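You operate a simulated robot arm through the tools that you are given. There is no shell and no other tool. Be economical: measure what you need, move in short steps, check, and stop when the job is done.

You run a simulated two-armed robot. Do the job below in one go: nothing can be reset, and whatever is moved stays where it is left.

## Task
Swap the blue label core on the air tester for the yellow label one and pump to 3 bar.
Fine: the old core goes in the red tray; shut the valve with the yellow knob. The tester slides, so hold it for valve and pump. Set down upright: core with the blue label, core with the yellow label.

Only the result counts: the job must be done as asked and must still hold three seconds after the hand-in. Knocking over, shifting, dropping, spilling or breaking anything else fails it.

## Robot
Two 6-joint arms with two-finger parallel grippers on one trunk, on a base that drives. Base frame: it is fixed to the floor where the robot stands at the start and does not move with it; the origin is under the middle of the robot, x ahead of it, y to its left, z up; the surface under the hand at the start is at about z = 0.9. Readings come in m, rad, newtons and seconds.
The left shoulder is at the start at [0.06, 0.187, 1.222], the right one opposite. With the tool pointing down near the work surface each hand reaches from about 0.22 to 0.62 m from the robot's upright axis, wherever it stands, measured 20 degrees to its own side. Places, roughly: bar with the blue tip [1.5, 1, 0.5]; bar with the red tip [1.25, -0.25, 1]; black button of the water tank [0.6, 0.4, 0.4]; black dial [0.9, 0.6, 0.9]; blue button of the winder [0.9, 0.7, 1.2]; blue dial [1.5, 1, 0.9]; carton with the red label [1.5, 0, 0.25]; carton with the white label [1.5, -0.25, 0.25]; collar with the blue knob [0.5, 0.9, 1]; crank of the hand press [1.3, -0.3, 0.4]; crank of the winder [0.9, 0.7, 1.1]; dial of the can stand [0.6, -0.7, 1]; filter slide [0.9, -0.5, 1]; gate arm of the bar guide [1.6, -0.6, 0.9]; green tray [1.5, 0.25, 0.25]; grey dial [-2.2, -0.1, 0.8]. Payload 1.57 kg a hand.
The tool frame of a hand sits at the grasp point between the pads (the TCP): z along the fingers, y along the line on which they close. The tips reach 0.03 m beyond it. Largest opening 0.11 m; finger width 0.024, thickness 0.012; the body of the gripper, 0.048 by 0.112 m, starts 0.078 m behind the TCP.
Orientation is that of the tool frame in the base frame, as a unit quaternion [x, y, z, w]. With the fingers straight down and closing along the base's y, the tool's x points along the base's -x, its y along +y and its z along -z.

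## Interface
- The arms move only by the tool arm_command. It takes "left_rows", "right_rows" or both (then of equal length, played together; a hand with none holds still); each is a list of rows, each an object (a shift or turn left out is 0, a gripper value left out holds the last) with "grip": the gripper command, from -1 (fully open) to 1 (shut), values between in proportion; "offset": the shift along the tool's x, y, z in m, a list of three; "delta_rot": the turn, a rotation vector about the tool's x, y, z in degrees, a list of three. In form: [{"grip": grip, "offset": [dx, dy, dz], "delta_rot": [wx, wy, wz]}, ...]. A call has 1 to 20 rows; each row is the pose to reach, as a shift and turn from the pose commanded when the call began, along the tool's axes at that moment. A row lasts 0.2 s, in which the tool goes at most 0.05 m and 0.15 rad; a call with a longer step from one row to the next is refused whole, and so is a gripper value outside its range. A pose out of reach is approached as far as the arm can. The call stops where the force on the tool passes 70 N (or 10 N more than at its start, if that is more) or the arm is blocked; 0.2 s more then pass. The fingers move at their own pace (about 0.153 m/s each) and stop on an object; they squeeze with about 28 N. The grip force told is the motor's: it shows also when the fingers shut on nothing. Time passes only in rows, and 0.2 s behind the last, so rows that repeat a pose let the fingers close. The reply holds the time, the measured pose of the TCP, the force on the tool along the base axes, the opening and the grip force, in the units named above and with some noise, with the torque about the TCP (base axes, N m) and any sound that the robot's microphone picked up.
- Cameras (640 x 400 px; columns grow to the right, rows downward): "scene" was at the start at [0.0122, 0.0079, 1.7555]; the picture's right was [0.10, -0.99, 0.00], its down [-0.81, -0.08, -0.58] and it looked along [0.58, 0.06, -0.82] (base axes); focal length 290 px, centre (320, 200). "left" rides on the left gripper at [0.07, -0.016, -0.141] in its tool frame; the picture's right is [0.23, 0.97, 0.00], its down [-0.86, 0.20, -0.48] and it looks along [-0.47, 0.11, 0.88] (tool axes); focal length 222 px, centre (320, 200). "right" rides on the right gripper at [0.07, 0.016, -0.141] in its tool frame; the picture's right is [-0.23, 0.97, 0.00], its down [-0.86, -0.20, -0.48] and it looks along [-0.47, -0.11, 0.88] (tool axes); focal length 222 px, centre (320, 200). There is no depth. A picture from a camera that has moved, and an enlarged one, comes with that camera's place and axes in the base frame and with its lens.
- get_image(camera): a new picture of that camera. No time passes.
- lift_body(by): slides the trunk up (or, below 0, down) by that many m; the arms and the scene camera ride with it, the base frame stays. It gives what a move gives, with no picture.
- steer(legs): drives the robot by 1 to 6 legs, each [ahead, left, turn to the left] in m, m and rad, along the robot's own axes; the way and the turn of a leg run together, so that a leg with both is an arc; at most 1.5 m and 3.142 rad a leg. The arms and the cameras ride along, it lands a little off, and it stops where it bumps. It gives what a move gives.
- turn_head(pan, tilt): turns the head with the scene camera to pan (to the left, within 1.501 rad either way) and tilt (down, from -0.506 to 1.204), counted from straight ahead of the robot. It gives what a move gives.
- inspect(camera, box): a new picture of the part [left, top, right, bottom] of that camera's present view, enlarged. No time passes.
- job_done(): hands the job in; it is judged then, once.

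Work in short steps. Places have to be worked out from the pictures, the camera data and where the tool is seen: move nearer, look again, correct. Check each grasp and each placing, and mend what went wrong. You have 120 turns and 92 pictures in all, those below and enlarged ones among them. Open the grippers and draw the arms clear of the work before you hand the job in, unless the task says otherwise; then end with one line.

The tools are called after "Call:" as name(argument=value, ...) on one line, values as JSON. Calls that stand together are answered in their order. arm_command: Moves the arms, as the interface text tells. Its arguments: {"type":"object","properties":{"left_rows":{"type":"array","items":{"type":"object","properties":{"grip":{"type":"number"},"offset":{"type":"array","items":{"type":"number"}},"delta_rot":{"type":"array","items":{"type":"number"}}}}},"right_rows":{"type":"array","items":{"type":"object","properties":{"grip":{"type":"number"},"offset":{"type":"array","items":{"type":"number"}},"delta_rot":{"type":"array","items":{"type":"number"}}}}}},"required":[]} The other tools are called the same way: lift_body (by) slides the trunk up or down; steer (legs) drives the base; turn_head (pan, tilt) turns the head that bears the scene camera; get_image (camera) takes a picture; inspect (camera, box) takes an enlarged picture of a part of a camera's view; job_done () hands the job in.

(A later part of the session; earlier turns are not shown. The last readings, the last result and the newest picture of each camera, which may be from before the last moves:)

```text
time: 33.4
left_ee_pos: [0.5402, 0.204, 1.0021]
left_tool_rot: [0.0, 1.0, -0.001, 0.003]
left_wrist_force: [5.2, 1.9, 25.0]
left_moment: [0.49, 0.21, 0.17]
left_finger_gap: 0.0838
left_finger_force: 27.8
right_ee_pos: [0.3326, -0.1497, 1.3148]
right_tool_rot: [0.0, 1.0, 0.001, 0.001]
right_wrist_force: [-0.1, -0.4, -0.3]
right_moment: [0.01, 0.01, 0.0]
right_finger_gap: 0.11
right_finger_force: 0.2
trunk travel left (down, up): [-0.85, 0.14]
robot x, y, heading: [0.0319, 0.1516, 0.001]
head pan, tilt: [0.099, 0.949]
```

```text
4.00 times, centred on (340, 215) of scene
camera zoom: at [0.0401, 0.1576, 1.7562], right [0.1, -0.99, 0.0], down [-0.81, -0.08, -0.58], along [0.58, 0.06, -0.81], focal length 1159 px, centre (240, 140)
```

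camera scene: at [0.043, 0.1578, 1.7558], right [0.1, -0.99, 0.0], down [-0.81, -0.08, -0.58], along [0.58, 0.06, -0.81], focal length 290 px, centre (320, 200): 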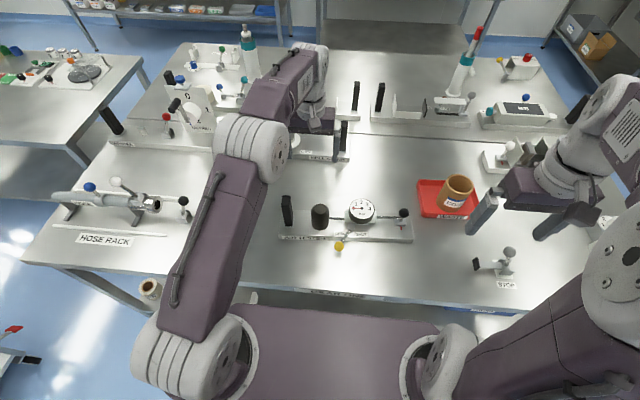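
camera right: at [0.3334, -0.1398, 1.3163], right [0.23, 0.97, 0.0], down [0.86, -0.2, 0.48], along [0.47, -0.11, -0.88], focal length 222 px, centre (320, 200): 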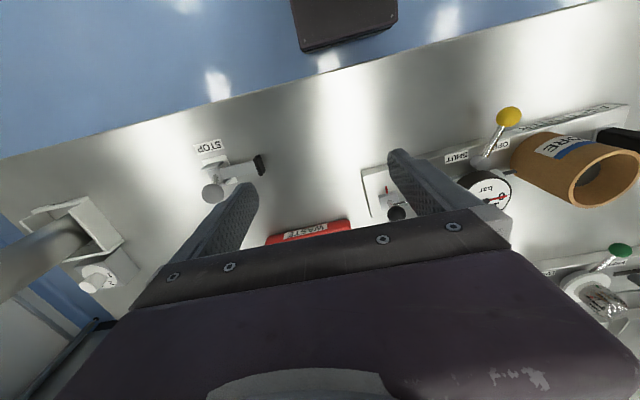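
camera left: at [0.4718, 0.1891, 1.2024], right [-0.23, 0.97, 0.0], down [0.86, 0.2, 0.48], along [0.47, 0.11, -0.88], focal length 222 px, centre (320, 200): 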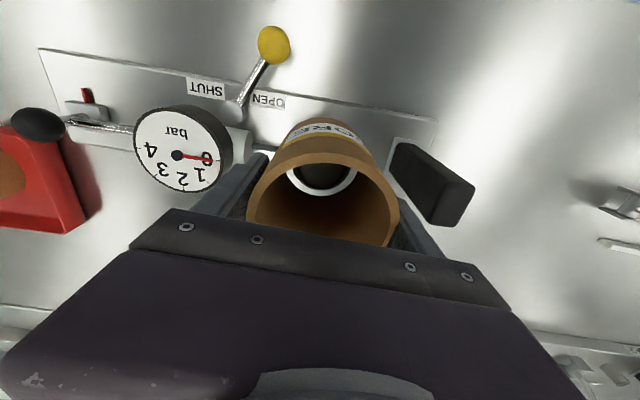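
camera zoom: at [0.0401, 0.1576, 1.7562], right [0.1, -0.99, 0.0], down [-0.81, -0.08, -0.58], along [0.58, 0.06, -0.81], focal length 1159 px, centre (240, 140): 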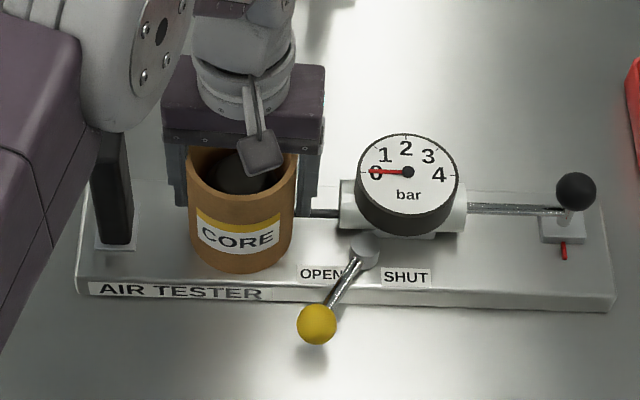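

Seated (25 N at z 1.002). Ease up, release and rise.

Call:
arm_command(left_rows=[{"offset": [0, 0, -0.003]}, {"offset": [0, 0, -0.003], "grip": -1}, {"offset": [0, 0, -0.003], "grip": -1}, {"offset": [0, 0, -0.04], "grip": -1}, {"offset": [0, 0, -0.08]}, {"offset": [0, 0, -0.12]}, {"offset": [0, 0, -0.15]}, {"offset": [0, 0, -0.15]}])

Call:
get_image(camera="left")

Call:
inspect(camera="scene", box=[260, 170, 420, 260])

```text
time: 35.2
left_ee_pos: [0.5403, 0.2064, 1.151]
left_tool_rot: [0.0, 1.0, 0.0, 0.0]
left_wrist_force: [0.0, -0.1, -0.8]
left_moment: [0.02, 0.0, 0.0]
left_finger_gap: 0.1101
left_finger_force: 0.0
right_ee_pos: [0.3351, -0.1499, 1.3145]
right_tool_rot: [0.0, 1.0, 0.0, 0.0]
right_wrist_force: [0.5, 0.4, -0.3]
right_moment: [-0.02, -0.04, 0.01]
right_finger_gap: 0.1099
right_finger_force: 0.0
trunk travel left (down, up): [-0.85, 0.14]
robot x, y, heading: [0.0275, 0.1526, -0.0]
head pan, tilt: [0.099, 0.949]
```

```text
58 pictures are left
camera left: at [0.4711, 0.1899, 1.2909], right [-0.23, 0.97, 0.0], down [0.86, 0.2, 0.48], along [0.47, 0.11, -0.88], focal length 222 px, centre (320, 200)
```

left: 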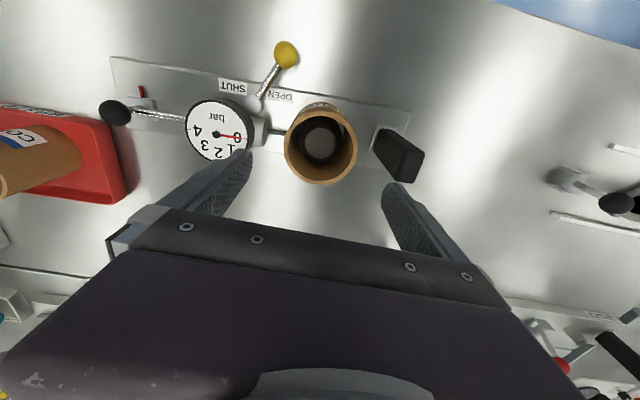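

```text
4.00 times, centred on (340, 215) of scene
camera zoom: at [0.0431, 0.1574, 1.7558], right [0.1, -0.99, 0.0], down [-0.81, -0.08, -0.58], along [0.58, 0.06, -0.81], focal length 1159 px, centre (240, 140)
```

zoom: 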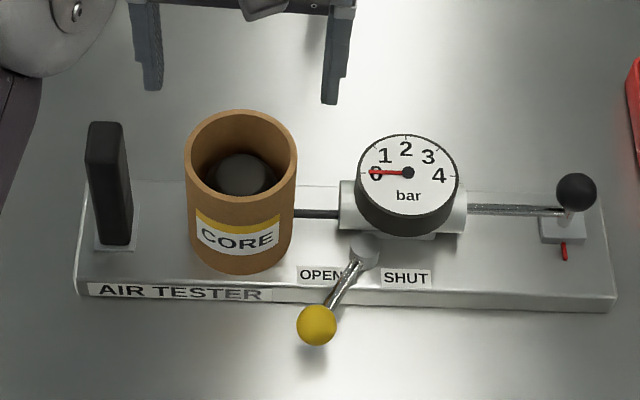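

Core seated and released. Enlarge the handle to plan the left grip.

Call:
inspect(camera="left", box=[350, 100, 450, 200])

Call:
inspect(camera="scene", box=[270, 185, 330, 245])

Call:
inspect(camera="scene", box=[330, 190, 430, 260])

```text
4.00 times, centred on (400, 150) of left
camera zoom: at [0.4711, 0.1899, 1.2909], right [-0.23, 0.97, 0.0], down [0.86, 0.2, 0.48], along [0.47, 0.11, -0.88], focal length 888 px, centre (0, 400)
```

zoom: 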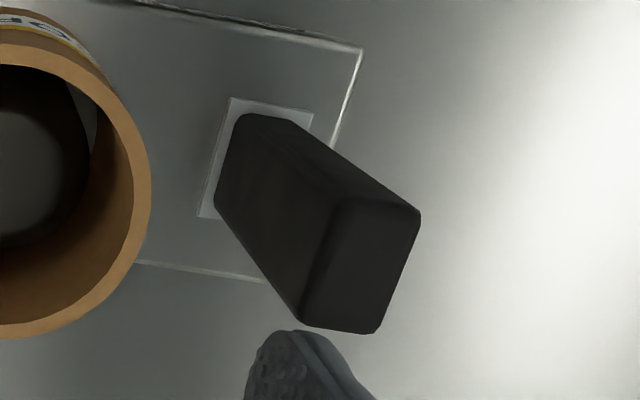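

```text
6.67 times, centred on (300, 215) of scene
camera zoom: at [0.0431, 0.1574, 1.7558], right [0.1, -0.99, 0.0], down [-0.81, -0.08, -0.58], along [0.58, 0.06, -0.81], focal length 1932 px, centre (453, 100)
```

zoom: 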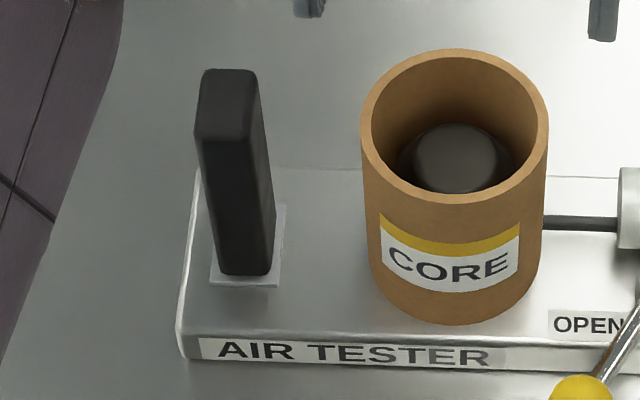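

```text
5.71 times, centred on (380, 225) of scene
camera zoom: at [0.0431, 0.1574, 1.7558], right [0.1, -0.99, 0.0], down [-0.81, -0.08, -0.58], along [0.58, 0.06, -0.81], focal length 1656 px, centre (-23, 57)
```

zoom: 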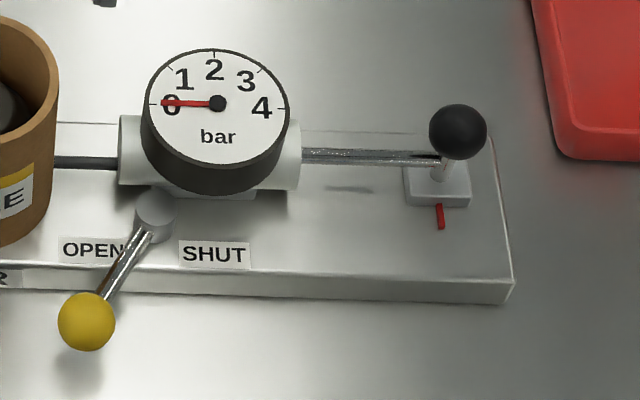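

Handle: x 0.516–0.554, y 0.297–0.320, top z≈1.049. Move the left hand over it with the fingers narrowed to 6 cm and descend to z≈1.05 first.

Call:
arm_command(left_rows=[{"offset": [0.002, 0.035, 0], "grip": -0.09}, {"offset": [0.004, 0.07, 0]}, {"offset": [0.004, 0.103, 0]}, {"offset": [0.004, 0.103, 0.03]}, {"offset": [0.004, 0.103, 0.05]}, {"offset": [0.004, 0.103, 0.05]}])

Call:
get_image(camera="left")

```text
time: 36.6
left_ee_pos: [0.5341, 0.308, 1.0995]
left_tool_rot: [0.0, 1.0, 0.0, 0.001]
left_wrist_force: [0.5, -0.2, -0.5]
left_moment: [0.01, 0.0, 0.02]
left_finger_gap: 0.0601
left_finger_force: 0.1
right_ee_pos: [0.3347, -0.1505, 1.3153]
right_tool_rot: [0.0, 1.0, 0.0, -0.001]
right_wrist_force: [0.5, 0.2, -0.1]
right_moment: [0.03, -0.01, 0.03]
right_finger_gap: 0.1104
right_finger_force: 0.1
trunk travel left (down, up): [-0.85, 0.14]
robot x, y, heading: [0.0283, 0.1488, -0.002]
head pan, tilt: [0.099, 0.949]
```

```text
53 pictures are left
camera left: at [0.466, 0.2921, 1.2409], right [-0.23, 0.97, 0.0], down [0.85, 0.2, 0.48], along [0.47, 0.11, -0.88], focal length 222 px, centre (320, 200)
```

left: 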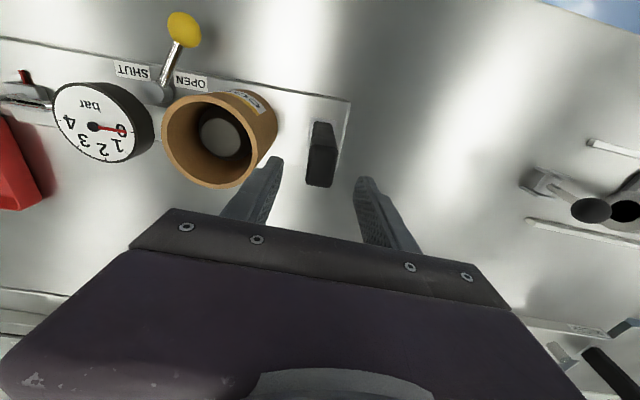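

Handle is centred between the fingers. Descend to z≈1.0 and close.

Call:
arm_command(left_rows=[{"offset": [0, 0, 0.04]}, {"offset": [0, 0, 0.08]}, {"offset": [0, 0, 0.098]}, {"offset": [0, 0, 0.098], "grip": 1}, {"offset": [0, 0, 0.098], "grip": 1}, {"offset": [0, 0, 0.098], "grip": 1}])

Call:
inspect(camera="scene", box=[260, 170, 420, 260])

```text
time: 38.0
left_ee_pos: [0.5348, 0.309, 1.0018]
left_tool_rot: [-0.001, 1.0, 0.0, -0.001]
left_wrist_force: [-0.6, 2.5, -0.4]
left_moment: [0.61, -0.5, 0.86]
left_finger_gap: 0.0275
left_finger_force: 27.8
right_ee_pos: [0.3354, -0.1504, 1.3141]
right_tool_rot: [0.001, 1.0, 0.0, 0.0]
right_wrist_force: [-0.1, 0.0, -0.5]
right_moment: [0.0, -0.01, -0.02]
right_finger_gap: 0.11
right_finger_force: 0.0
trunk travel left (down, up): [-0.85, 0.14]
robot x, y, heading: [0.0321, 0.1534, -0.001]
head pan, tilt: [0.099, 0.949]
```

```text
4.00 times, centred on (340, 215) of scene
camera zoom: at [0.0429, 0.158, 1.7558], right [0.1, -0.99, 0.0], down [-0.81, -0.08, -0.58], along [0.58, 0.06, -0.81], focal length 1159 px, centre (240, 140)
```

zoom: 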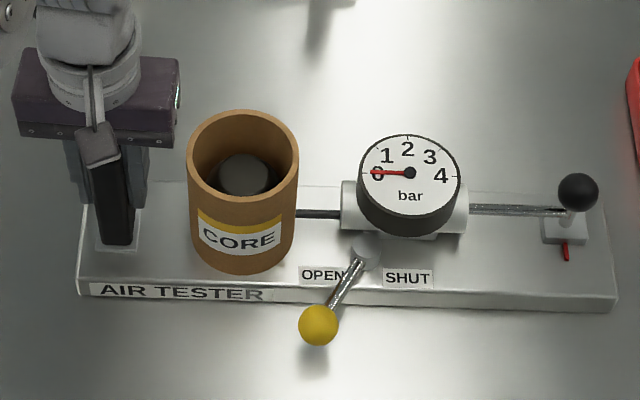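

The tester is held. Yellow knob estimated at (0.454, 0.139, 0.94), hub at (0.52, 0.104). Bring the right hand above the knob with narrowed fingers and look.

Call:
arm_command(right_rows=[{"offset": [-0.012, 0.028, 0.026], "grip": -0.09}, {"offset": [-0.024, 0.056, 0.052]}, {"offset": [-0.036, 0.084, 0.078]}, {"offset": [-0.048, 0.112, 0.104]}, {"offset": [-0.06, 0.14, 0.13]}, {"offset": [-0.072, 0.168, 0.156]}, {"offset": [-0.084, 0.196, 0.182]}, {"offset": [-0.096, 0.224, 0.208]}, {"offset": [-0.108, 0.256, 0.236]}, {"offset": [-0.117, 0.287, 0.26]}, {"offset": [-0.117, 0.287, 0.26]}])

Call:
get_image(camera="right")

Call:
inspect(camera="scene", box=[260, 150, 420, 260])

```text
time: 40.4
left_ee_pos: [0.5365, 0.308, 1.0026]
left_tool_rot: [0.0, 1.0, 0.0, 0.001]
left_wrist_force: [0.9, 0.6, 0.2]
left_moment: [0.17, -0.07, 0.29]
left_finger_gap: 0.0272
left_finger_force: 28.2
right_ee_pos: [0.451, 0.1357, 1.054]
right_tool_rot: [0.0, 1.0, 0.0, 0.0]
right_wrist_force: [0.2, 0.6, 0.8]
right_moment: [0.01, 0.01, -0.01]
right_finger_gap: 0.0601
right_finger_force: 0.2
trunk travel left (down, up): [-0.85, 0.14]
robot x, y, heading: [0.0274, 0.1486, -0.001]
head pan, tilt: [0.099, 0.949]
```

```text
51 pictures are left
camera right: at [0.3808, 0.1531, 1.195], right [0.23, 0.97, 0.0], down [0.86, -0.2, 0.48], along [0.47, -0.11, -0.88], focal length 222 px, centre (320, 200)
```

right: 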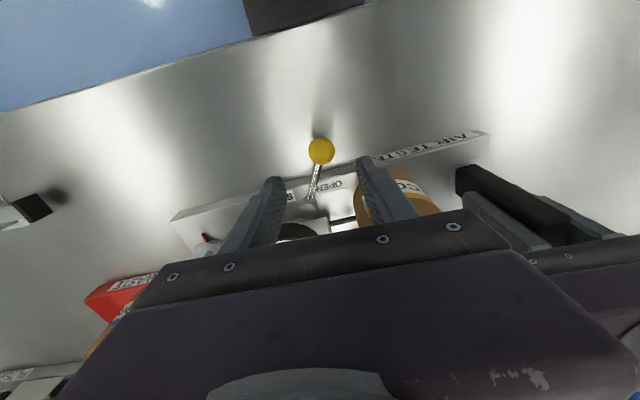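

```text
3.64 times, centred on (340, 205) of scene
camera zoom: at [0.0433, 0.1579, 1.7558], right [0.1, -0.99, 0.0], down [-0.81, -0.08, -0.58], along [0.58, 0.06, -0.81], focal length 1054 px, centre (247, 182)
```

zoom: 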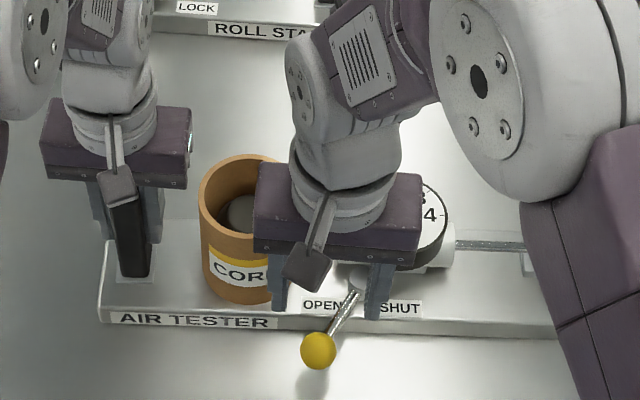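

Knob confirmed at (0.4535, 0.137). Descend to z≈0.95 straddling the knob, then narrow to about 4.2 cm.

Call:
arm_command(right_rows=[{"offset": [-0.001, 0.001, 0.04]}, {"offset": [-0.001, 0.001, 0.08]}, {"offset": [-0.001, 0.001, 0.104]}, {"offset": [-0.001, 0.001, 0.104], "grip": 0.24}, {"offset": [-0.001, 0.001, 0.104], "grip": 0.24}])

Call:
get_image(camera="right")

Call:
inspect(camera="scene", box=[260, 150, 420, 260])

```text
time: 41.6
left_ee_pos: [0.5351, 0.3079, 1.0012]
left_tool_rot: [-0.001, 1.0, 0.0, -0.001]
left_wrist_force: [-0.3, 1.7, 0.1]
left_moment: [0.43, 0.02, 0.68]
left_finger_gap: 0.0272
left_finger_force: 28.1
right_ee_pos: [0.4538, 0.1372, 0.9481]
right_tool_rot: [0.0, 1.0, 0.0, 0.0]
right_wrist_force: [-0.2, -0.3, -0.7]
right_moment: [0.0, -0.01, 0.03]
right_finger_gap: 0.0418
right_finger_force: 0.1
trunk travel left (down, up): [-0.85, 0.14]
robot x, y, heading: [0.0304, 0.1535, -0.002]
head pan, tilt: [0.099, 0.949]
```

```text
49 pictures are left
camera right: at [0.3841, 0.1531, 1.09], right [0.23, 0.97, 0.0], down [0.86, -0.2, 0.48], along [0.47, -0.11, -0.88], focal length 222 px, centre (320, 200)
```

right: 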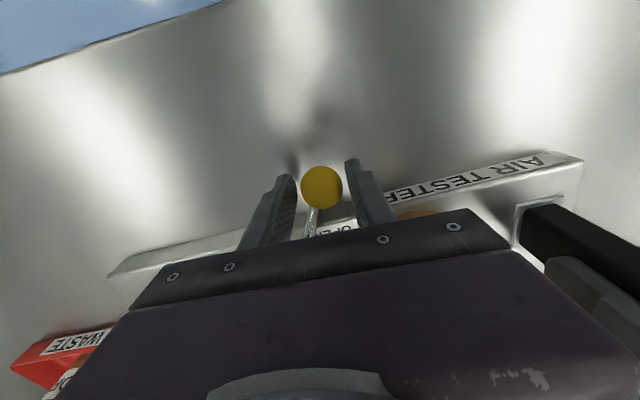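

```text
3.64 times, centred on (340, 205) of scene
camera zoom: at [0.0433, 0.158, 1.7558], right [0.1, -0.99, 0.0], down [-0.81, -0.08, -0.58], along [0.58, 0.06, -0.81], focal length 1054 px, centre (247, 182)
```

zoom: 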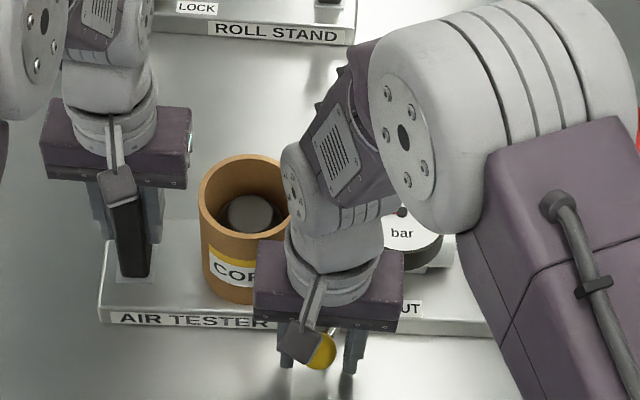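

Knob is caged. Swing it along the arc toward SHUT in small steps (about -7 cm in y).

Call:
arm_command(right_rows=[{"offset": [0.002, -0.012, 0]}, {"offset": [0.005, -0.024, 0]}, {"offset": [0.006, -0.036, 0]}, {"offset": [0.005, -0.048, 0]}, {"offset": [0.003, -0.058, 0]}, {"offset": [0.001, -0.068, 0]}])

Call:
get_image(camera="right")

```text
time: 43.0
left_ee_pos: [0.5358, 0.3087, 1.002]
left_tool_rot: [0.0, 1.0, 0.0, 0.0]
left_wrist_force: [4.4, -8.1, 0.7]
left_moment: [0.15, 0.36, 0.96]
left_finger_gap: 0.0279
left_finger_force: 28.3
right_ee_pos: [0.4532, 0.0669, 0.9486]
right_tool_rot: [0.0, 1.0, 0.001, 0.0]
right_wrist_force: [-2.7, 8.6, -1.2]
right_moment: [0.05, 0.02, 0.06]
right_finger_gap: 0.0491
right_finger_force: 4.1
trunk travel left (down, up): [-0.85, 0.14]
robot x, y, heading: [0.0264, 0.147, -0.003]
head pan, tilt: [0.099, 0.949]
```

```text
47 pictures are left
camera right: at [0.3827, 0.0849, 1.0909], right [0.23, 0.97, 0.0], down [0.86, -0.2, 0.48], along [0.47, -0.11, -0.88], focal length 222 px, centre (320, 200)
```

right: 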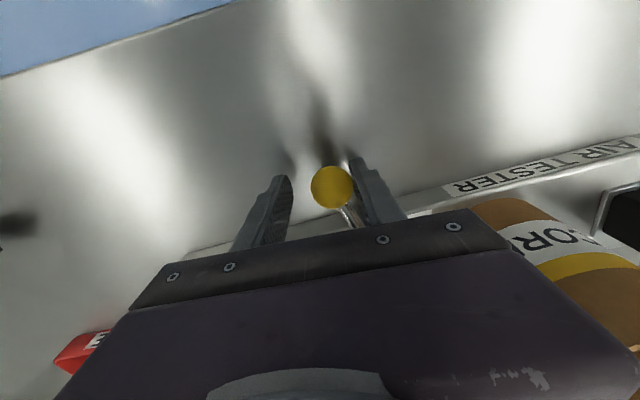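

Knob is now at y≈0.077, past the middle; about 8.6 N of resistance. Push 8 mm more and watch.

Call:
arm_command(right_rows=[{"offset": [-0.002, -0.004, 0]}, {"offset": [-0.003, -0.008, 0]}, {"offset": [-0.003, -0.008, 0]}])

Call:
get_image(camera="right")

```text
time: 43.8
left_ee_pos: [0.5349, 0.3072, 1.0022]
left_tool_rot: [0.0, 1.0, 0.0, -0.001]
left_wrist_force: [5.4, -8.1, 4.5]
left_moment: [0.02, 0.46, 0.73]
left_finger_gap: 0.0276
left_finger_force: 28.1
right_ee_pos: [0.4557, 0.0603, 0.9495]
right_tool_rot: [0.0, 1.0, 0.0, 0.0]
right_wrist_force: [-0.9, 7.5, -3.2]
right_moment: [-0.01, 0.06, 0.02]
right_finger_gap: 0.0495
right_finger_force: 4.1
trunk travel left (down, up): [-0.85, 0.14]
robot x, y, heading: [0.0277, 0.1529, 0.003]
head pan, tilt: [0.099, 0.949]
```

```text
46 pictures are left
camera right: at [0.3855, 0.0769, 1.0909], right [0.23, 0.97, 0.0], down [0.86, -0.2, 0.48], along [0.47, -0.11, -0.88], focal length 222 px, centre (320, 200)
```

right: 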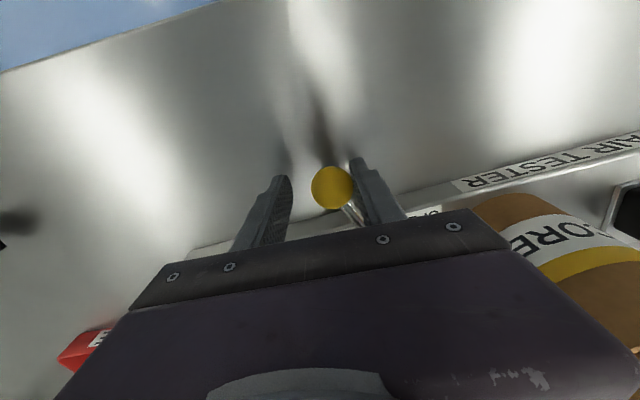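

Knob still follows with constant friction, no stop yet. Continue another 12 mm along the arc.

Call:
arm_command(right_rows=[{"offset": [-0.003, -0.004, 0]}, {"offset": [-0.006, -0.008, 0]}, {"offset": [-0.009, -0.012, 0]}, {"offset": [-0.009, -0.012, 0]}])

Call:
get_image(camera="right")

Call:
inspect(camera="scene", box=[260, 150, 420, 260])

```text
time: 44.8
left_ee_pos: [0.5347, 0.3074, 1.0008]
left_tool_rot: [0.001, 1.0, 0.0, 0.0]
left_wrist_force: [5.3, -7.0, 3.0]
left_moment: [0.21, 0.28, 0.94]
left_finger_gap: 0.0279
left_finger_force: 27.9
right_ee_pos: [0.4632, 0.0495, 0.9515]
right_tool_rot: [0.0, 1.0, 0.0, 0.0]
right_wrist_force: [-3.3, 6.7, 0.5]
right_moment: [0.07, 0.05, 0.04]
right_finger_gap: 0.0487
right_finger_force: 4.1
trunk travel left (down, up): [-0.85, 0.14]
robot x, y, heading: [0.0282, 0.1503, -0.001]
head pan, tilt: [0.099, 0.949]
```

```text
45 pictures are left
camera right: at [0.3934, 0.066, 1.0921], right [0.23, 0.97, 0.0], down [0.86, -0.2, 0.48], along [0.47, -0.11, -0.88], focal length 222 px, centre (320, 200)
```

right: 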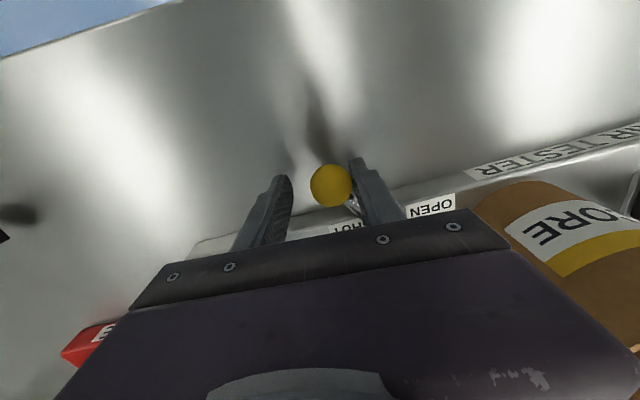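

```text
3.64 times, centred on (340, 205) of scene
camera zoom: at [0.0436, 0.1573, 1.7558], right [0.1, -0.99, 0.0], down [-0.81, -0.08, -0.58], along [0.58, 0.06, -0.81], focal length 1054 px, centre (247, 182)
```

zoom: 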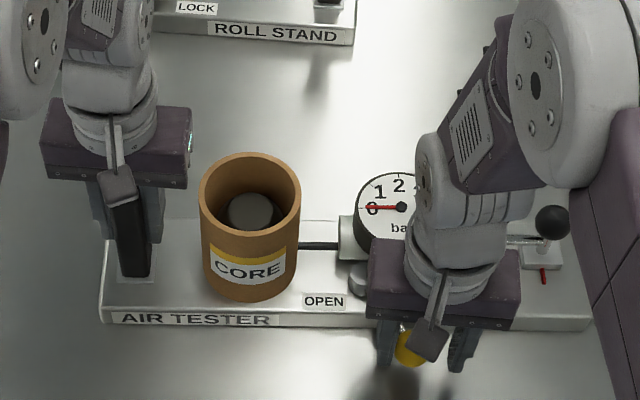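

Still moving without a stop (angle ≈38°). I raise 1.4 cm to clear the plate edge and continue along the arc.

Call:
arm_command(right_rows=[{"offset": [0, 0, -0.013]}, {"offset": [-0.004, -0.004, -0.013]}, {"offset": [-0.008, -0.008, -0.013]}, {"offset": [-0.012, -0.012, -0.013]}, {"offset": [-0.012, -0.012, -0.013]}])

Call:
get_image(camera="right")

```text
time: 46.0
left_ee_pos: [0.5359, 0.3067, 1.0014]
left_tool_rot: [0.0, 1.0, 0.0, 0.0]
left_wrist_force: [2.9, -27.4, -0.3]
left_moment: [0.21, -0.13, 1.02]
left_finger_gap: 0.0296
left_finger_force: 27.8
right_ee_pos: [0.4764, 0.0352, 0.9648]
right_tool_rot: [0.0, 1.0, 0.0, 0.0]
right_wrist_force: [-0.6, 24.1, -2.8]
right_moment: [0.47, -0.04, 0.12]
right_finger_gap: 0.0632
right_finger_force: 12.6
trunk travel left (down, up): [-0.85, 0.14]
robot x, y, heading: [0.0331, 0.1498, 0.003]
head pan, tilt: [0.099, 0.949]
```

```text
43 pictures are left
camera right: at [0.4068, 0.0528, 1.1053], right [0.23, 0.97, 0.0], down [0.85, -0.2, 0.48], along [0.47, -0.11, -0.88], focal length 222 px, centre (320, 200)
```

right: 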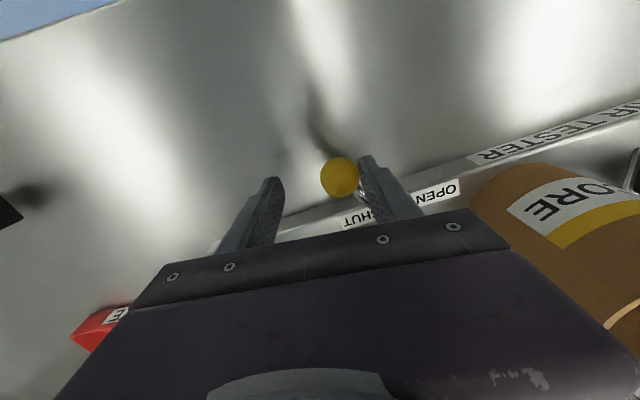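

Force jumped to 24 N with the finger being held back: end stop reached (about 50°). Back off, rise, and look.

Call:
arm_command(right_rows=[{"offset": [0, 0.012, 0], "grip": -0.2}, {"offset": [0, 0.012, 0]}, {"offset": [0, 0.012, -0.04]}, {"offset": [0, 0.0, -0.08]}, {"offset": [0, -0.04, -0.12]}, {"offset": [0, -0.08, -0.15]}, {"offset": [0, -0.12, -0.15]}, {"offset": [0, -0.12, -0.15]}])

Call:
inspect(camera="scene", box=[260, 150, 420, 260])

Call:
get_image(camera="right")

```text
refused: row 5 steps farther than a row can; nothing moved
```

```text
3.64 times, centred on (340, 205) of scene
camera zoom: at [0.0441, 0.1559, 1.7558], right [0.1, -0.99, 0.0], down [-0.81, -0.08, -0.58], along [0.58, 0.06, -0.81], focal length 1054 px, centre (247, 182)
```

zoom: 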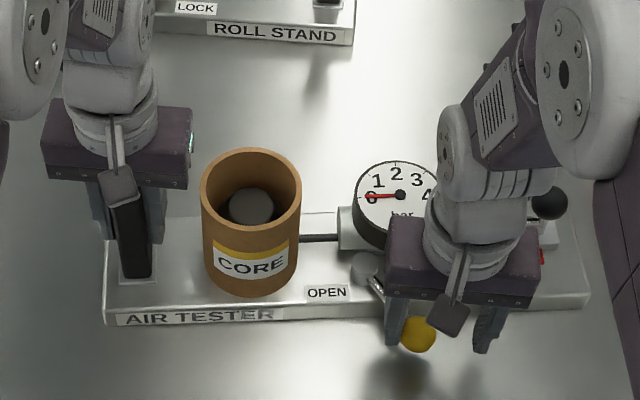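

```text
41 pictures are left
camera right: at [0.4068, 0.0528, 1.1053], right [0.23, 0.97, 0.0], down [0.85, -0.2, 0.48], along [0.47, -0.11, -0.88], focal length 222 px, centre (320, 200)
```

right: 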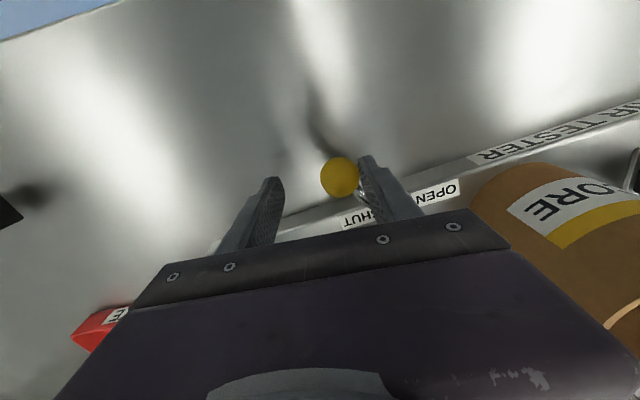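

A row was too long. Same retreat with smaller steps.

Call:
arm_command(right_rows=[{"offset": [0, 0.01, 0], "grip": -0.2}, {"offset": [0, 0.01, 0]}, {"offset": [0, 0.01, -0.035]}, {"offset": [0, 0.0, -0.07]}, {"offset": [0, -0.03, -0.1]}, {"offset": [0, -0.06, -0.13]}, {"offset": [0, -0.09, -0.13]}, {"offset": [0, -0.12, -0.13]}, {"offset": [0, -0.12, -0.13]}])

Call:
inspect(camera="scene", box=[260, 170, 420, 260])

Call:
get_image(camera="right")

```text
time: 48.0
left_ee_pos: [0.5347, 0.3063, 1.0005]
left_tool_rot: [0.0, 1.0, 0.0, -0.001]
left_wrist_force: [-0.3, 0.3, -0.2]
left_moment: [0.49, 0.12, 0.63]
left_finger_gap: 0.0292
left_finger_force: 28.1
right_ee_pos: [0.4755, -0.0848, 1.092]
right_tool_rot: [0.001, 1.0, 0.0, 0.0]
right_wrist_force: [-0.4, 0.1, 0.8]
right_moment: [0.02, 0.03, -0.02]
right_finger_gap: 0.0662
right_finger_force: 0.0
trunk travel left (down, up): [-0.85, 0.14]
robot x, y, heading: [0.0347, 0.1522, -0.004]
head pan, tilt: [0.099, 0.949]
```

```text
4.00 times, centred on (340, 215) of scene
camera zoom: at [0.0434, 0.1577, 1.7558], right [0.1, -0.99, 0.0], down [-0.81, -0.08, -0.58], along [0.58, 0.06, -0.81], focal length 1159 px, centre (240, 140)
```

zoom: 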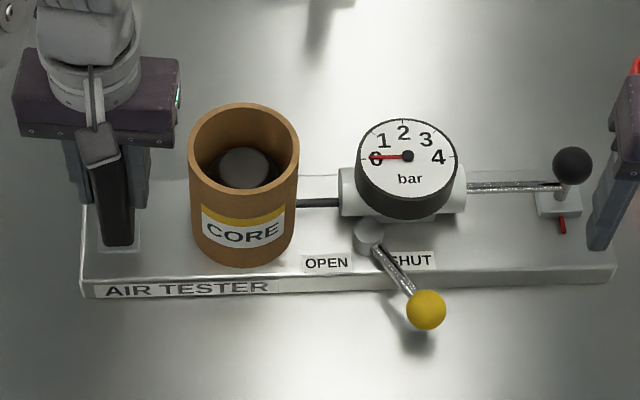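

```text
39 pictures are left
camera right: at [0.4061, -0.0682, 1.2343], right [0.23, 0.97, 0.0], down [0.86, -0.2, 0.48], along [0.47, -0.11, -0.88], focal length 222 px, centre (320, 200)
```

right: 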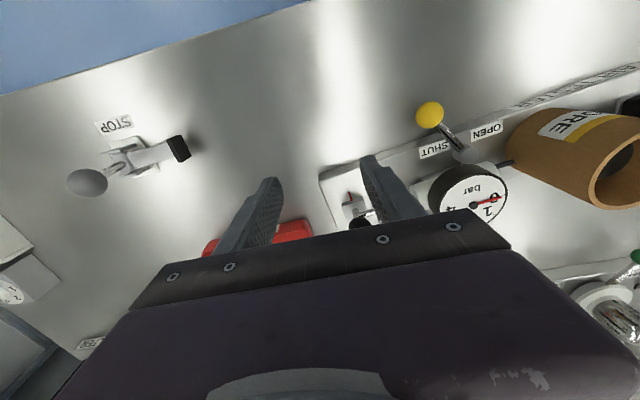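

Valve shows SHUT. Pump ball estimated at (0.575, -0.049, 1.01). Move the right hand above it and look.

Call:
arm_command(right_rows=[{"offset": [-0.035, 0.012, -0.01], "grip": 0.0}, {"offset": [-0.07, 0.024, -0.01]}, {"offset": [-0.1, 0.037, -0.01]}, {"offset": [-0.1, 0.037, -0.01]}])

Call:
get_image(camera="right")

Call:
inspect(camera="scene", box=[330, 170, 450, 250])

```text
time: 49.0
left_ee_pos: [0.5375, 0.3069, 1.0013]
left_tool_rot: [0.0, 1.0, 0.0, 0.0]
left_wrist_force: [2.6, 0.3, 0.3]
left_moment: [0.06, 0.31, 0.26]
left_finger_gap: 0.0293
left_finger_force: 28.0
right_ee_pos: [0.5787, -0.0457, 1.103]
right_tool_rot: [0.0, 1.0, 0.0, -0.002]
right_wrist_force: [-0.1, 0.5, 0.4]
right_moment: [0.01, 0.03, 0.0]
right_finger_gap: 0.0548
right_finger_force: 0.0
trunk travel left (down, up): [-0.85, 0.14]
robot x, y, heading: [0.0269, 0.152, 0.002]
head pan, tilt: [0.099, 0.949]
```

```text
38 pictures are left
camera right: at [0.5083, -0.0291, 1.2439], right [0.23, 0.97, 0.0], down [0.86, -0.2, 0.48], along [0.47, -0.11, -0.88], focal length 222 px, centre (320, 200)
```

right: 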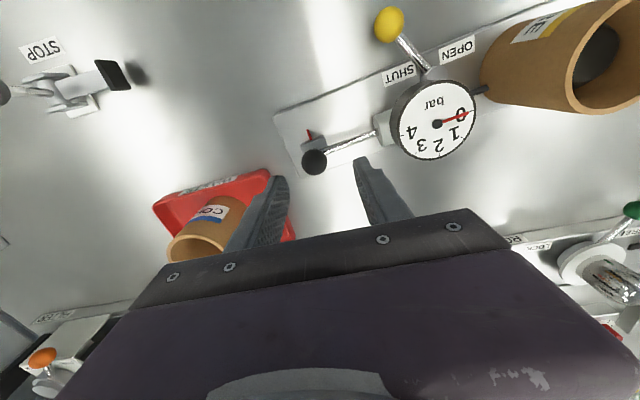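

```text
5.00 times, centred on (390, 210) of scene
camera zoom: at [0.0439, 0.1575, 1.7558], right [0.1, -0.99, 0.0], down [-0.81, -0.08, -0.58], along [0.58, 0.06, -0.81], focal length 1449 px, centre (-30, 150)
```

zoom: 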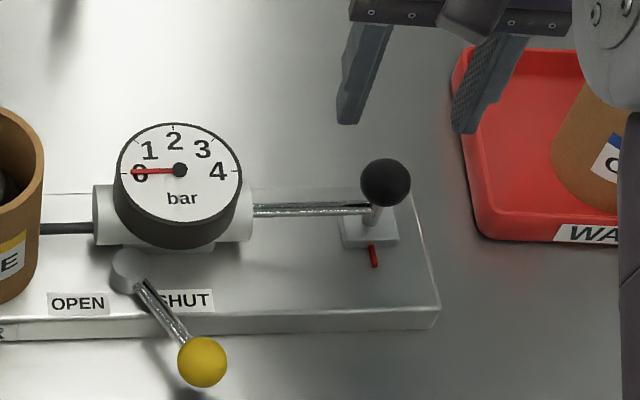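

Ball triangulated at (0.586, -0.0535, 1.00); the tester has yawed about 4.5° about its handle. Descend around the ball and grip it.

Call:
arm_command(right_rows=[{"offset": [-0.008, -0.007, 0.035]}, {"offset": [-0.008, -0.007, 0.07]}, {"offset": [-0.008, -0.007, 0.098]}, {"offset": [-0.008, -0.007, 0.098]}])

Call:
get_image(camera="right")

```text
time: 50.0
left_ee_pos: [0.5346, 0.3085, 1.0015]
left_tool_rot: [0.0, 1.0, -0.001, 0.0]
left_wrist_force: [1.6, -0.5, 0.5]
left_moment: [0.22, 0.19, 0.83]
left_finger_gap: 0.0294
left_finger_force: 28.0
right_ee_pos: [0.5835, -0.0525, 1.0041]
right_tool_rot: [0.0, 1.0, 0.0, 0.001]
right_wrist_force: [0.2, -0.2, -0.2]
right_moment: [0.0, 0.0, -0.02]
right_finger_gap: 0.0549
right_finger_force: 0.2
trunk travel left (down, up): [-0.85, 0.14]
robot x, y, heading: [0.0282, 0.1493, -0.001]
head pan, tilt: [0.099, 0.949]
```

```text
36 pictures are left
camera right: at [0.5134, -0.0364, 1.1463], right [0.23, 0.97, 0.0], down [0.86, -0.2, 0.48], along [0.47, -0.11, -0.88], focal length 222 px, centre (320, 200)
```

right: 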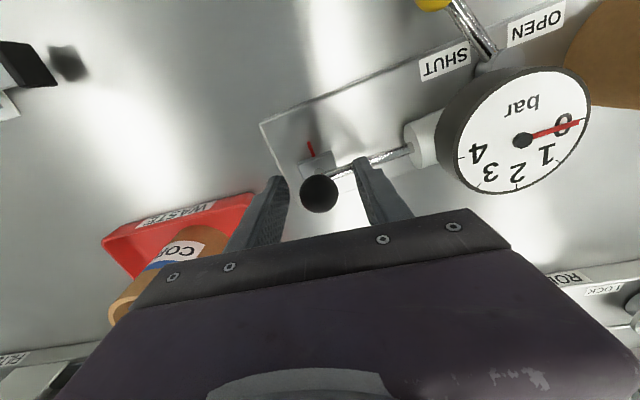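

Ball is between the fingers. Close, then push in 3 cm toward the cylinder in small steps.

Call:
arm_command(right_rows=[{"grip": 1}, {"grip": 1}, {"grip": 1}])

Call:
arm_command(right_rows=[{"offset": [0.001, 0.01, 0]}, {"offset": [0.0015, 0.02, 0]}, {"offset": [0.0023, 0.03, 0]}, {"offset": [0.0023, 0.03, 0]}])

Call:
inspect(camera="scene", box=[260, 150, 420, 260])

```text
time: 50.8
left_ee_pos: [0.5352, 0.3081, 1.0004]
left_tool_rot: [0.0, 1.0, 0.0, -0.001]
left_wrist_force: [2.3, 7.1, 0.2]
left_moment: [-0.02, 0.44, 0.97]
left_finger_gap: 0.0293
left_finger_force: 28.1
right_ee_pos: [0.5828, -0.0527, 1.0057]
right_tool_rot: [0.0, 1.0, 0.0, -0.001]
right_wrist_force: [-2.2, -6.0, 0.1]
right_moment: [-0.11, -0.11, -0.09]
right_finger_gap: 0.0311
right_finger_force: 28.0
trunk travel left (down, up): [-0.85, 0.14]
robot x, y, heading: [0.0285, 0.1493, -0.002]
head pan, tilt: [0.099, 0.949]
```

```text
time: 51.8
left_ee_pos: [0.5354, 0.3073, 1.0014]
left_tool_rot: [0.0, 1.0, 0.0, 0.0]
left_wrist_force: [1.5, 7.4, 2.5]
left_moment: [-0.35, 0.03, 1.27]
left_finger_gap: 0.0294
left_finger_force: 27.9
right_ee_pos: [0.5825, -0.0221, 1.0045]
right_tool_rot: [0.0, 1.0, 0.0, -0.001]
right_wrist_force: [-2.9, -6.4, -0.6]
right_moment: [-0.2, 0.29, 0.0]
right_finger_gap: 0.0311
right_finger_force: 27.8
trunk travel left (down, up): [-0.85, 0.14]
robot x, y, heading: [0.0298, 0.1478, -0.001]
head pan, tilt: [0.099, 0.949]
```

```text
3.64 times, centred on (340, 205) of scene
camera zoom: at [0.0442, 0.1574, 1.7558], right [0.1, -0.99, 0.0], down [-0.81, -0.08, -0.58], along [0.58, 0.06, -0.81], focal length 1054 px, centre (247, 182)
```

zoom: 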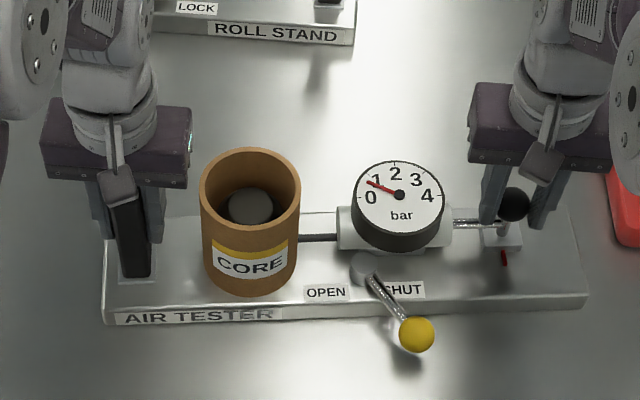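

The gauge rose to about 0.8 bar, needle responding. Push 2 cm more.

Call:
arm_command(right_rows=[{"offset": [0.0008, 0.01, 0]}, {"offset": [0.0016, 0.02, 0]}, {"offset": [0.0016, 0.02, 0]}])

Call:
inspect(camera="scene", box=[320, 170, 420, 250])

```text
time: 52.6
left_ee_pos: [0.5359, 0.3069, 1.0009]
left_tool_rot: [0.0, 1.0, 0.0, 0.0]
left_wrist_force: [4.6, 7.1, 2.7]
left_moment: [0.25, -0.04, 1.22]
left_finger_gap: 0.0296
left_finger_force: 28.2
right_ee_pos: [0.5797, -0.0032, 1.0042]
right_tool_rot: [0.0, 1.0, 0.0, -0.002]
right_wrist_force: [-4.0, -5.8, -0.1]
right_moment: [-0.16, 0.27, -0.01]
right_finger_gap: 0.031
right_finger_force: 28.1
trunk travel left (down, up): [-0.85, 0.14]
robot x, y, heading: [0.0338, 0.1474, 0.0]
head pan, tilt: [0.099, 0.949]
```

```text
5.00 times, centred on (370, 210) of scene
camera zoom: at [0.0444, 0.1575, 1.7558], right [0.1, -0.99, 0.0], down [-0.81, -0.08, -0.58], along [0.58, 0.06, -0.81], focal length 1449 px, centre (70, 150)
```

zoom: 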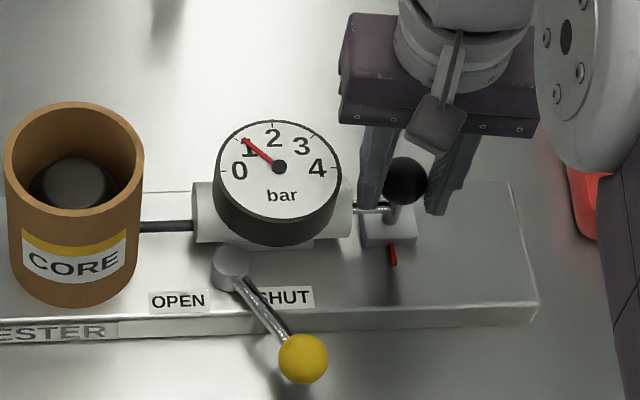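

About 1 bar after 5 cm. Now pull back 4.8 cm and see whether the pressure holds.

Call:
arm_command(right_rows=[{"offset": [-0.001, -0.012, 0]}, {"offset": [-0.0019, -0.024, 0]}, {"offset": [-0.0028, -0.036, 0]}, {"offset": [-0.0037, -0.048, 0]}, {"offset": [-0.0037, -0.048, 0]}])

Call:
inspect(camera="scene", box=[320, 170, 420, 250])

```text
time: 53.8
left_ee_pos: [0.5356, 0.3077, 1.0013]
left_tool_rot: [0.0, 1.0, -0.001, 0.0]
left_wrist_force: [2.9, -7.8, 0.1]
left_moment: [-0.78, -0.33, 0.46]
left_finger_gap: 0.0293
left_finger_force: 28.5
right_ee_pos: [0.5863, -0.0506, 1.0053]
right_tool_rot: [0.0, 1.0, 0.0, 0.0]
right_wrist_force: [0.1, 6.9, 0.7]
right_moment: [-0.04, -0.14, 0.06]
right_finger_gap: 0.031
right_finger_force: 27.5
trunk travel left (down, up): [-0.85, 0.14]
robot x, y, heading: [0.0308, 0.1508, -0.001]
head pan, tilt: [0.099, 0.949]
```

```text
5.00 times, centred on (370, 210) of scene
camera zoom: at [0.0439, 0.1565, 1.7558], right [0.1, -0.99, 0.0], down [-0.81, -0.08, -0.58], along [0.58, 0.06, -0.81], focal length 1449 px, centre (70, 150)
```

zoom: 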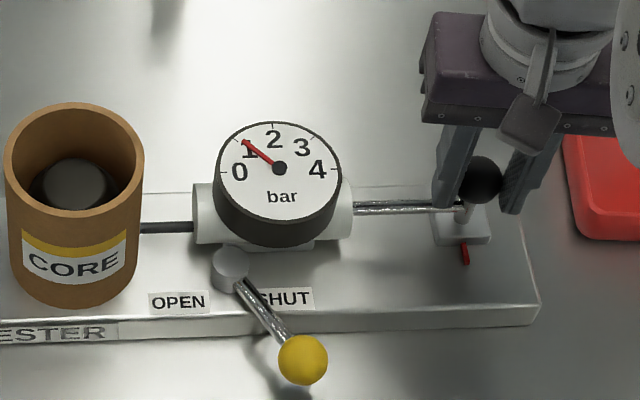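

Pressure holds at ~1 bar. Second stroke of 4.8 cm in and back.

Call:
arm_command(right_rows=[{"offset": [0.001, 0.012, 0]}, {"offset": [0.0019, 0.024, 0]}, {"offset": [0.0028, 0.036, 0]}, {"offset": [0.0037, 0.048, 0]}, {"offset": [0.0037, 0.048, 0]}, {"offset": [0.0028, 0.036, 0]}, {"offset": [0.0019, 0.024, 0]}, {"offset": [0.001, 0.012, 0]}, {"offset": [0, 0, 0]}, {"offset": [0, 0, 0]}])

Call:
inspect(camera="scene", box=[320, 170, 420, 250])

```text
time: 56.0
left_ee_pos: [0.5359, 0.3076, 1.0002]
left_tool_rot: [0.0, 1.0, 0.001, -0.001]
left_wrist_force: [2.7, -9.0, 1.1]
left_moment: [-0.37, 0.18, 0.43]
left_finger_gap: 0.0292
left_finger_force: 27.8
right_ee_pos: [0.5828, -0.0515, 1.0045]
right_tool_rot: [0.0, 1.0, 0.0, 0.0]
right_wrist_force: [-1.1, 5.9, -0.2]
right_moment: [0.2, 0.21, 0.04]
right_finger_gap: 0.0312
right_finger_force: 28.3
trunk travel left (down, up): [-0.85, 0.14]
robot x, y, heading: [0.0281, 0.148, 0.0]
head pan, tilt: [0.099, 0.949]
```

```text
5.00 times, centred on (370, 210) of scene
camera zoom: at [0.0441, 0.1564, 1.7558], right [0.1, -0.99, 0.0], down [-0.81, -0.08, -0.58], along [0.58, 0.06, -0.81], focal length 1449 px, centre (70, 150)
```

zoom: 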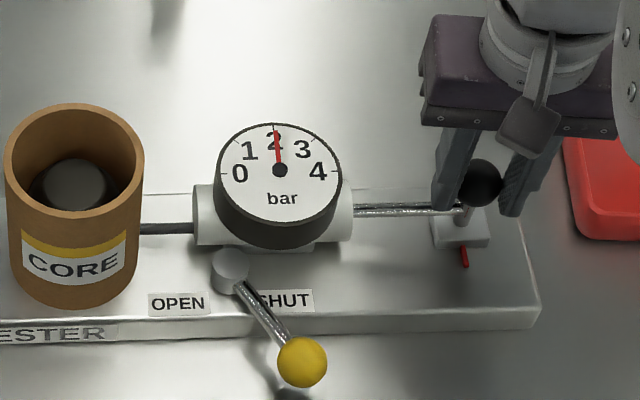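

Gauge is at about 2.0. Third stroke: push 4 cm, then read closely.

Call:
arm_command(right_rows=[{"offset": [0.001, 0.012, 0]}, {"offset": [0.0019, 0.024, 0]}, {"offset": [0.0028, 0.034, 0]}, {"offset": [0.0032, 0.041, 0]}, {"offset": [0.0032, 0.041, 0]}])

Call:
inspect(camera="scene", box=[355, 185, 395, 225])

```text
time: 57.2
left_ee_pos: [0.5359, 0.3079, 1.0018]
left_tool_rot: [0.0, 1.0, 0.0, 0.0]
left_wrist_force: [1.8, 9.6, -0.5]
left_moment: [-0.02, 0.32, 1.21]
left_finger_gap: 0.0297
left_finger_force: 27.8
right_ee_pos: [0.5791, -0.0081, 1.0053]
right_tool_rot: [0.001, 1.0, 0.0, -0.001]
right_wrist_force: [-4.1, -7.2, 0.4]
right_moment: [-0.19, 0.16, -0.01]
right_finger_gap: 0.031
right_finger_force: 28.0
trunk travel left (down, up): [-0.85, 0.14]
robot x, y, heading: [0.0271, 0.1511, 0.001]
head pan, tilt: [0.099, 0.949]
```

```text
10.00 times, centred on (375, 205) of scene
camera zoom: at [0.0437, 0.158, 1.7558], right [0.1, -0.99, 0.0], down [-0.81, -0.08, -0.58], along [0.58, 0.06, -0.81], focal length 2898 px, centre (-230, 150)
```

zoom: 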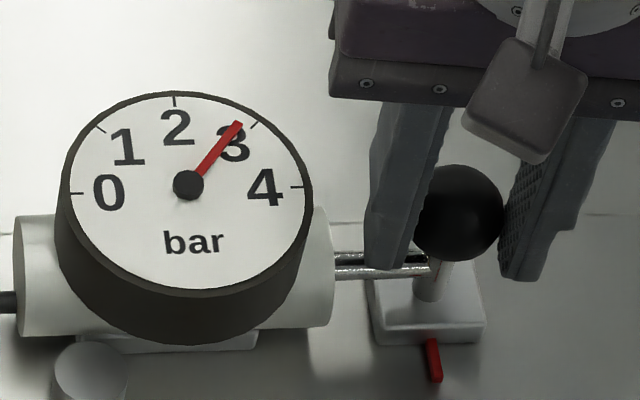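

Reading ≈2.86 bar; at ≈0.02 bar/mm I need about 7 mm more.

Call:
arm_command(right_rows=[{"offset": [0.0003, 0.0035, 0]}, {"offset": [0.0005, 0.0065, 0]}, {"offset": [0.0005, 0.0065, 0]}])

Call:
inspect(camera="scene", box=[355, 185, 395, 225])

```text
time: 58.0
left_ee_pos: [0.5362, 0.3086, 1.0012]
left_tool_rot: [0.001, 1.0, 0.0, 0.0]
left_wrist_force: [4.4, 7.6, -0.6]
left_moment: [0.46, 0.24, 1.21]
left_finger_gap: 0.0295
left_finger_force: 27.4
right_ee_pos: [0.5797, -0.0029, 1.0045]
right_tool_rot: [0.0, 1.0, 0.0, 0.0]
right_wrist_force: [-5.2, -6.1, -0.8]
right_moment: [-0.15, 0.3, -0.04]
right_finger_gap: 0.0313
right_finger_force: 28.6
trunk travel left (down, up): [-0.85, 0.14]
robot x, y, heading: [0.0308, 0.1498, -0.0]
head pan, tilt: [0.099, 0.949]
```

```text
10.00 times, centred on (375, 205) of scene
camera zoom: at [0.0436, 0.1581, 1.7558], right [0.1, -0.99, 0.0], down [-0.81, -0.08, -0.58], along [0.58, 0.06, -0.81], focal length 2898 px, centre (-230, 150)
```

zoom: 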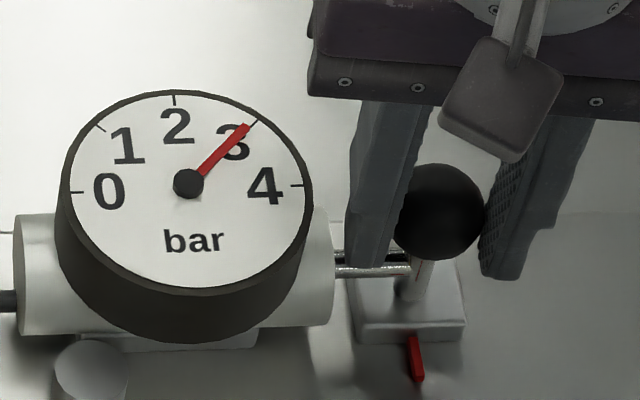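

About 2.94 bar. Push 3 mm more.

Call:
arm_command(right_rows=[{"offset": [0.0002, 0.003, 0]}, {"offset": [0.0002, 0.003, 0]}])

Call:
inspect(camera="scene", box=[360, 190, 385, 215])

```text
time: 58.6
left_ee_pos: [0.5364, 0.3081, 1.0004]
left_tool_rot: [0.0, 1.0, 0.0, 0.0]
left_wrist_force: [3.6, 8.0, -0.3]
left_moment: [0.33, 0.24, 1.06]
left_finger_gap: 0.0295
left_finger_force: 27.8
right_ee_pos: [0.5795, -0.0002, 1.0047]
right_tool_rot: [0.0, 1.0, 0.0, -0.001]
right_wrist_force: [-4.4, -6.2, 0.2]
right_moment: [-0.18, 0.27, -0.03]
right_finger_gap: 0.0309
right_finger_force: 27.7
trunk travel left (down, up): [-0.85, 0.14]
robot x, y, heading: [0.0309, 0.1515, 0.004]
head pan, tilt: [0.099, 0.949]
```

```text
16.00 times, centred on (372, 202) of scene
camera zoom: at [0.0436, 0.158, 1.7558], right [0.1, -0.99, 0.0], down [-0.81, -0.08, -0.58], along [0.58, 0.06, -0.81], focal length 4638 px, centre (-520, 160)
```

zoom: 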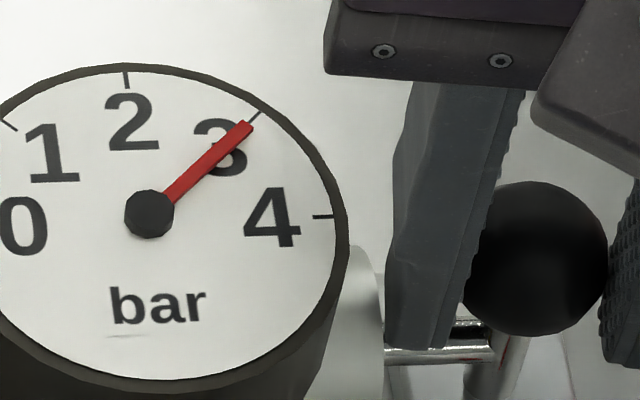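

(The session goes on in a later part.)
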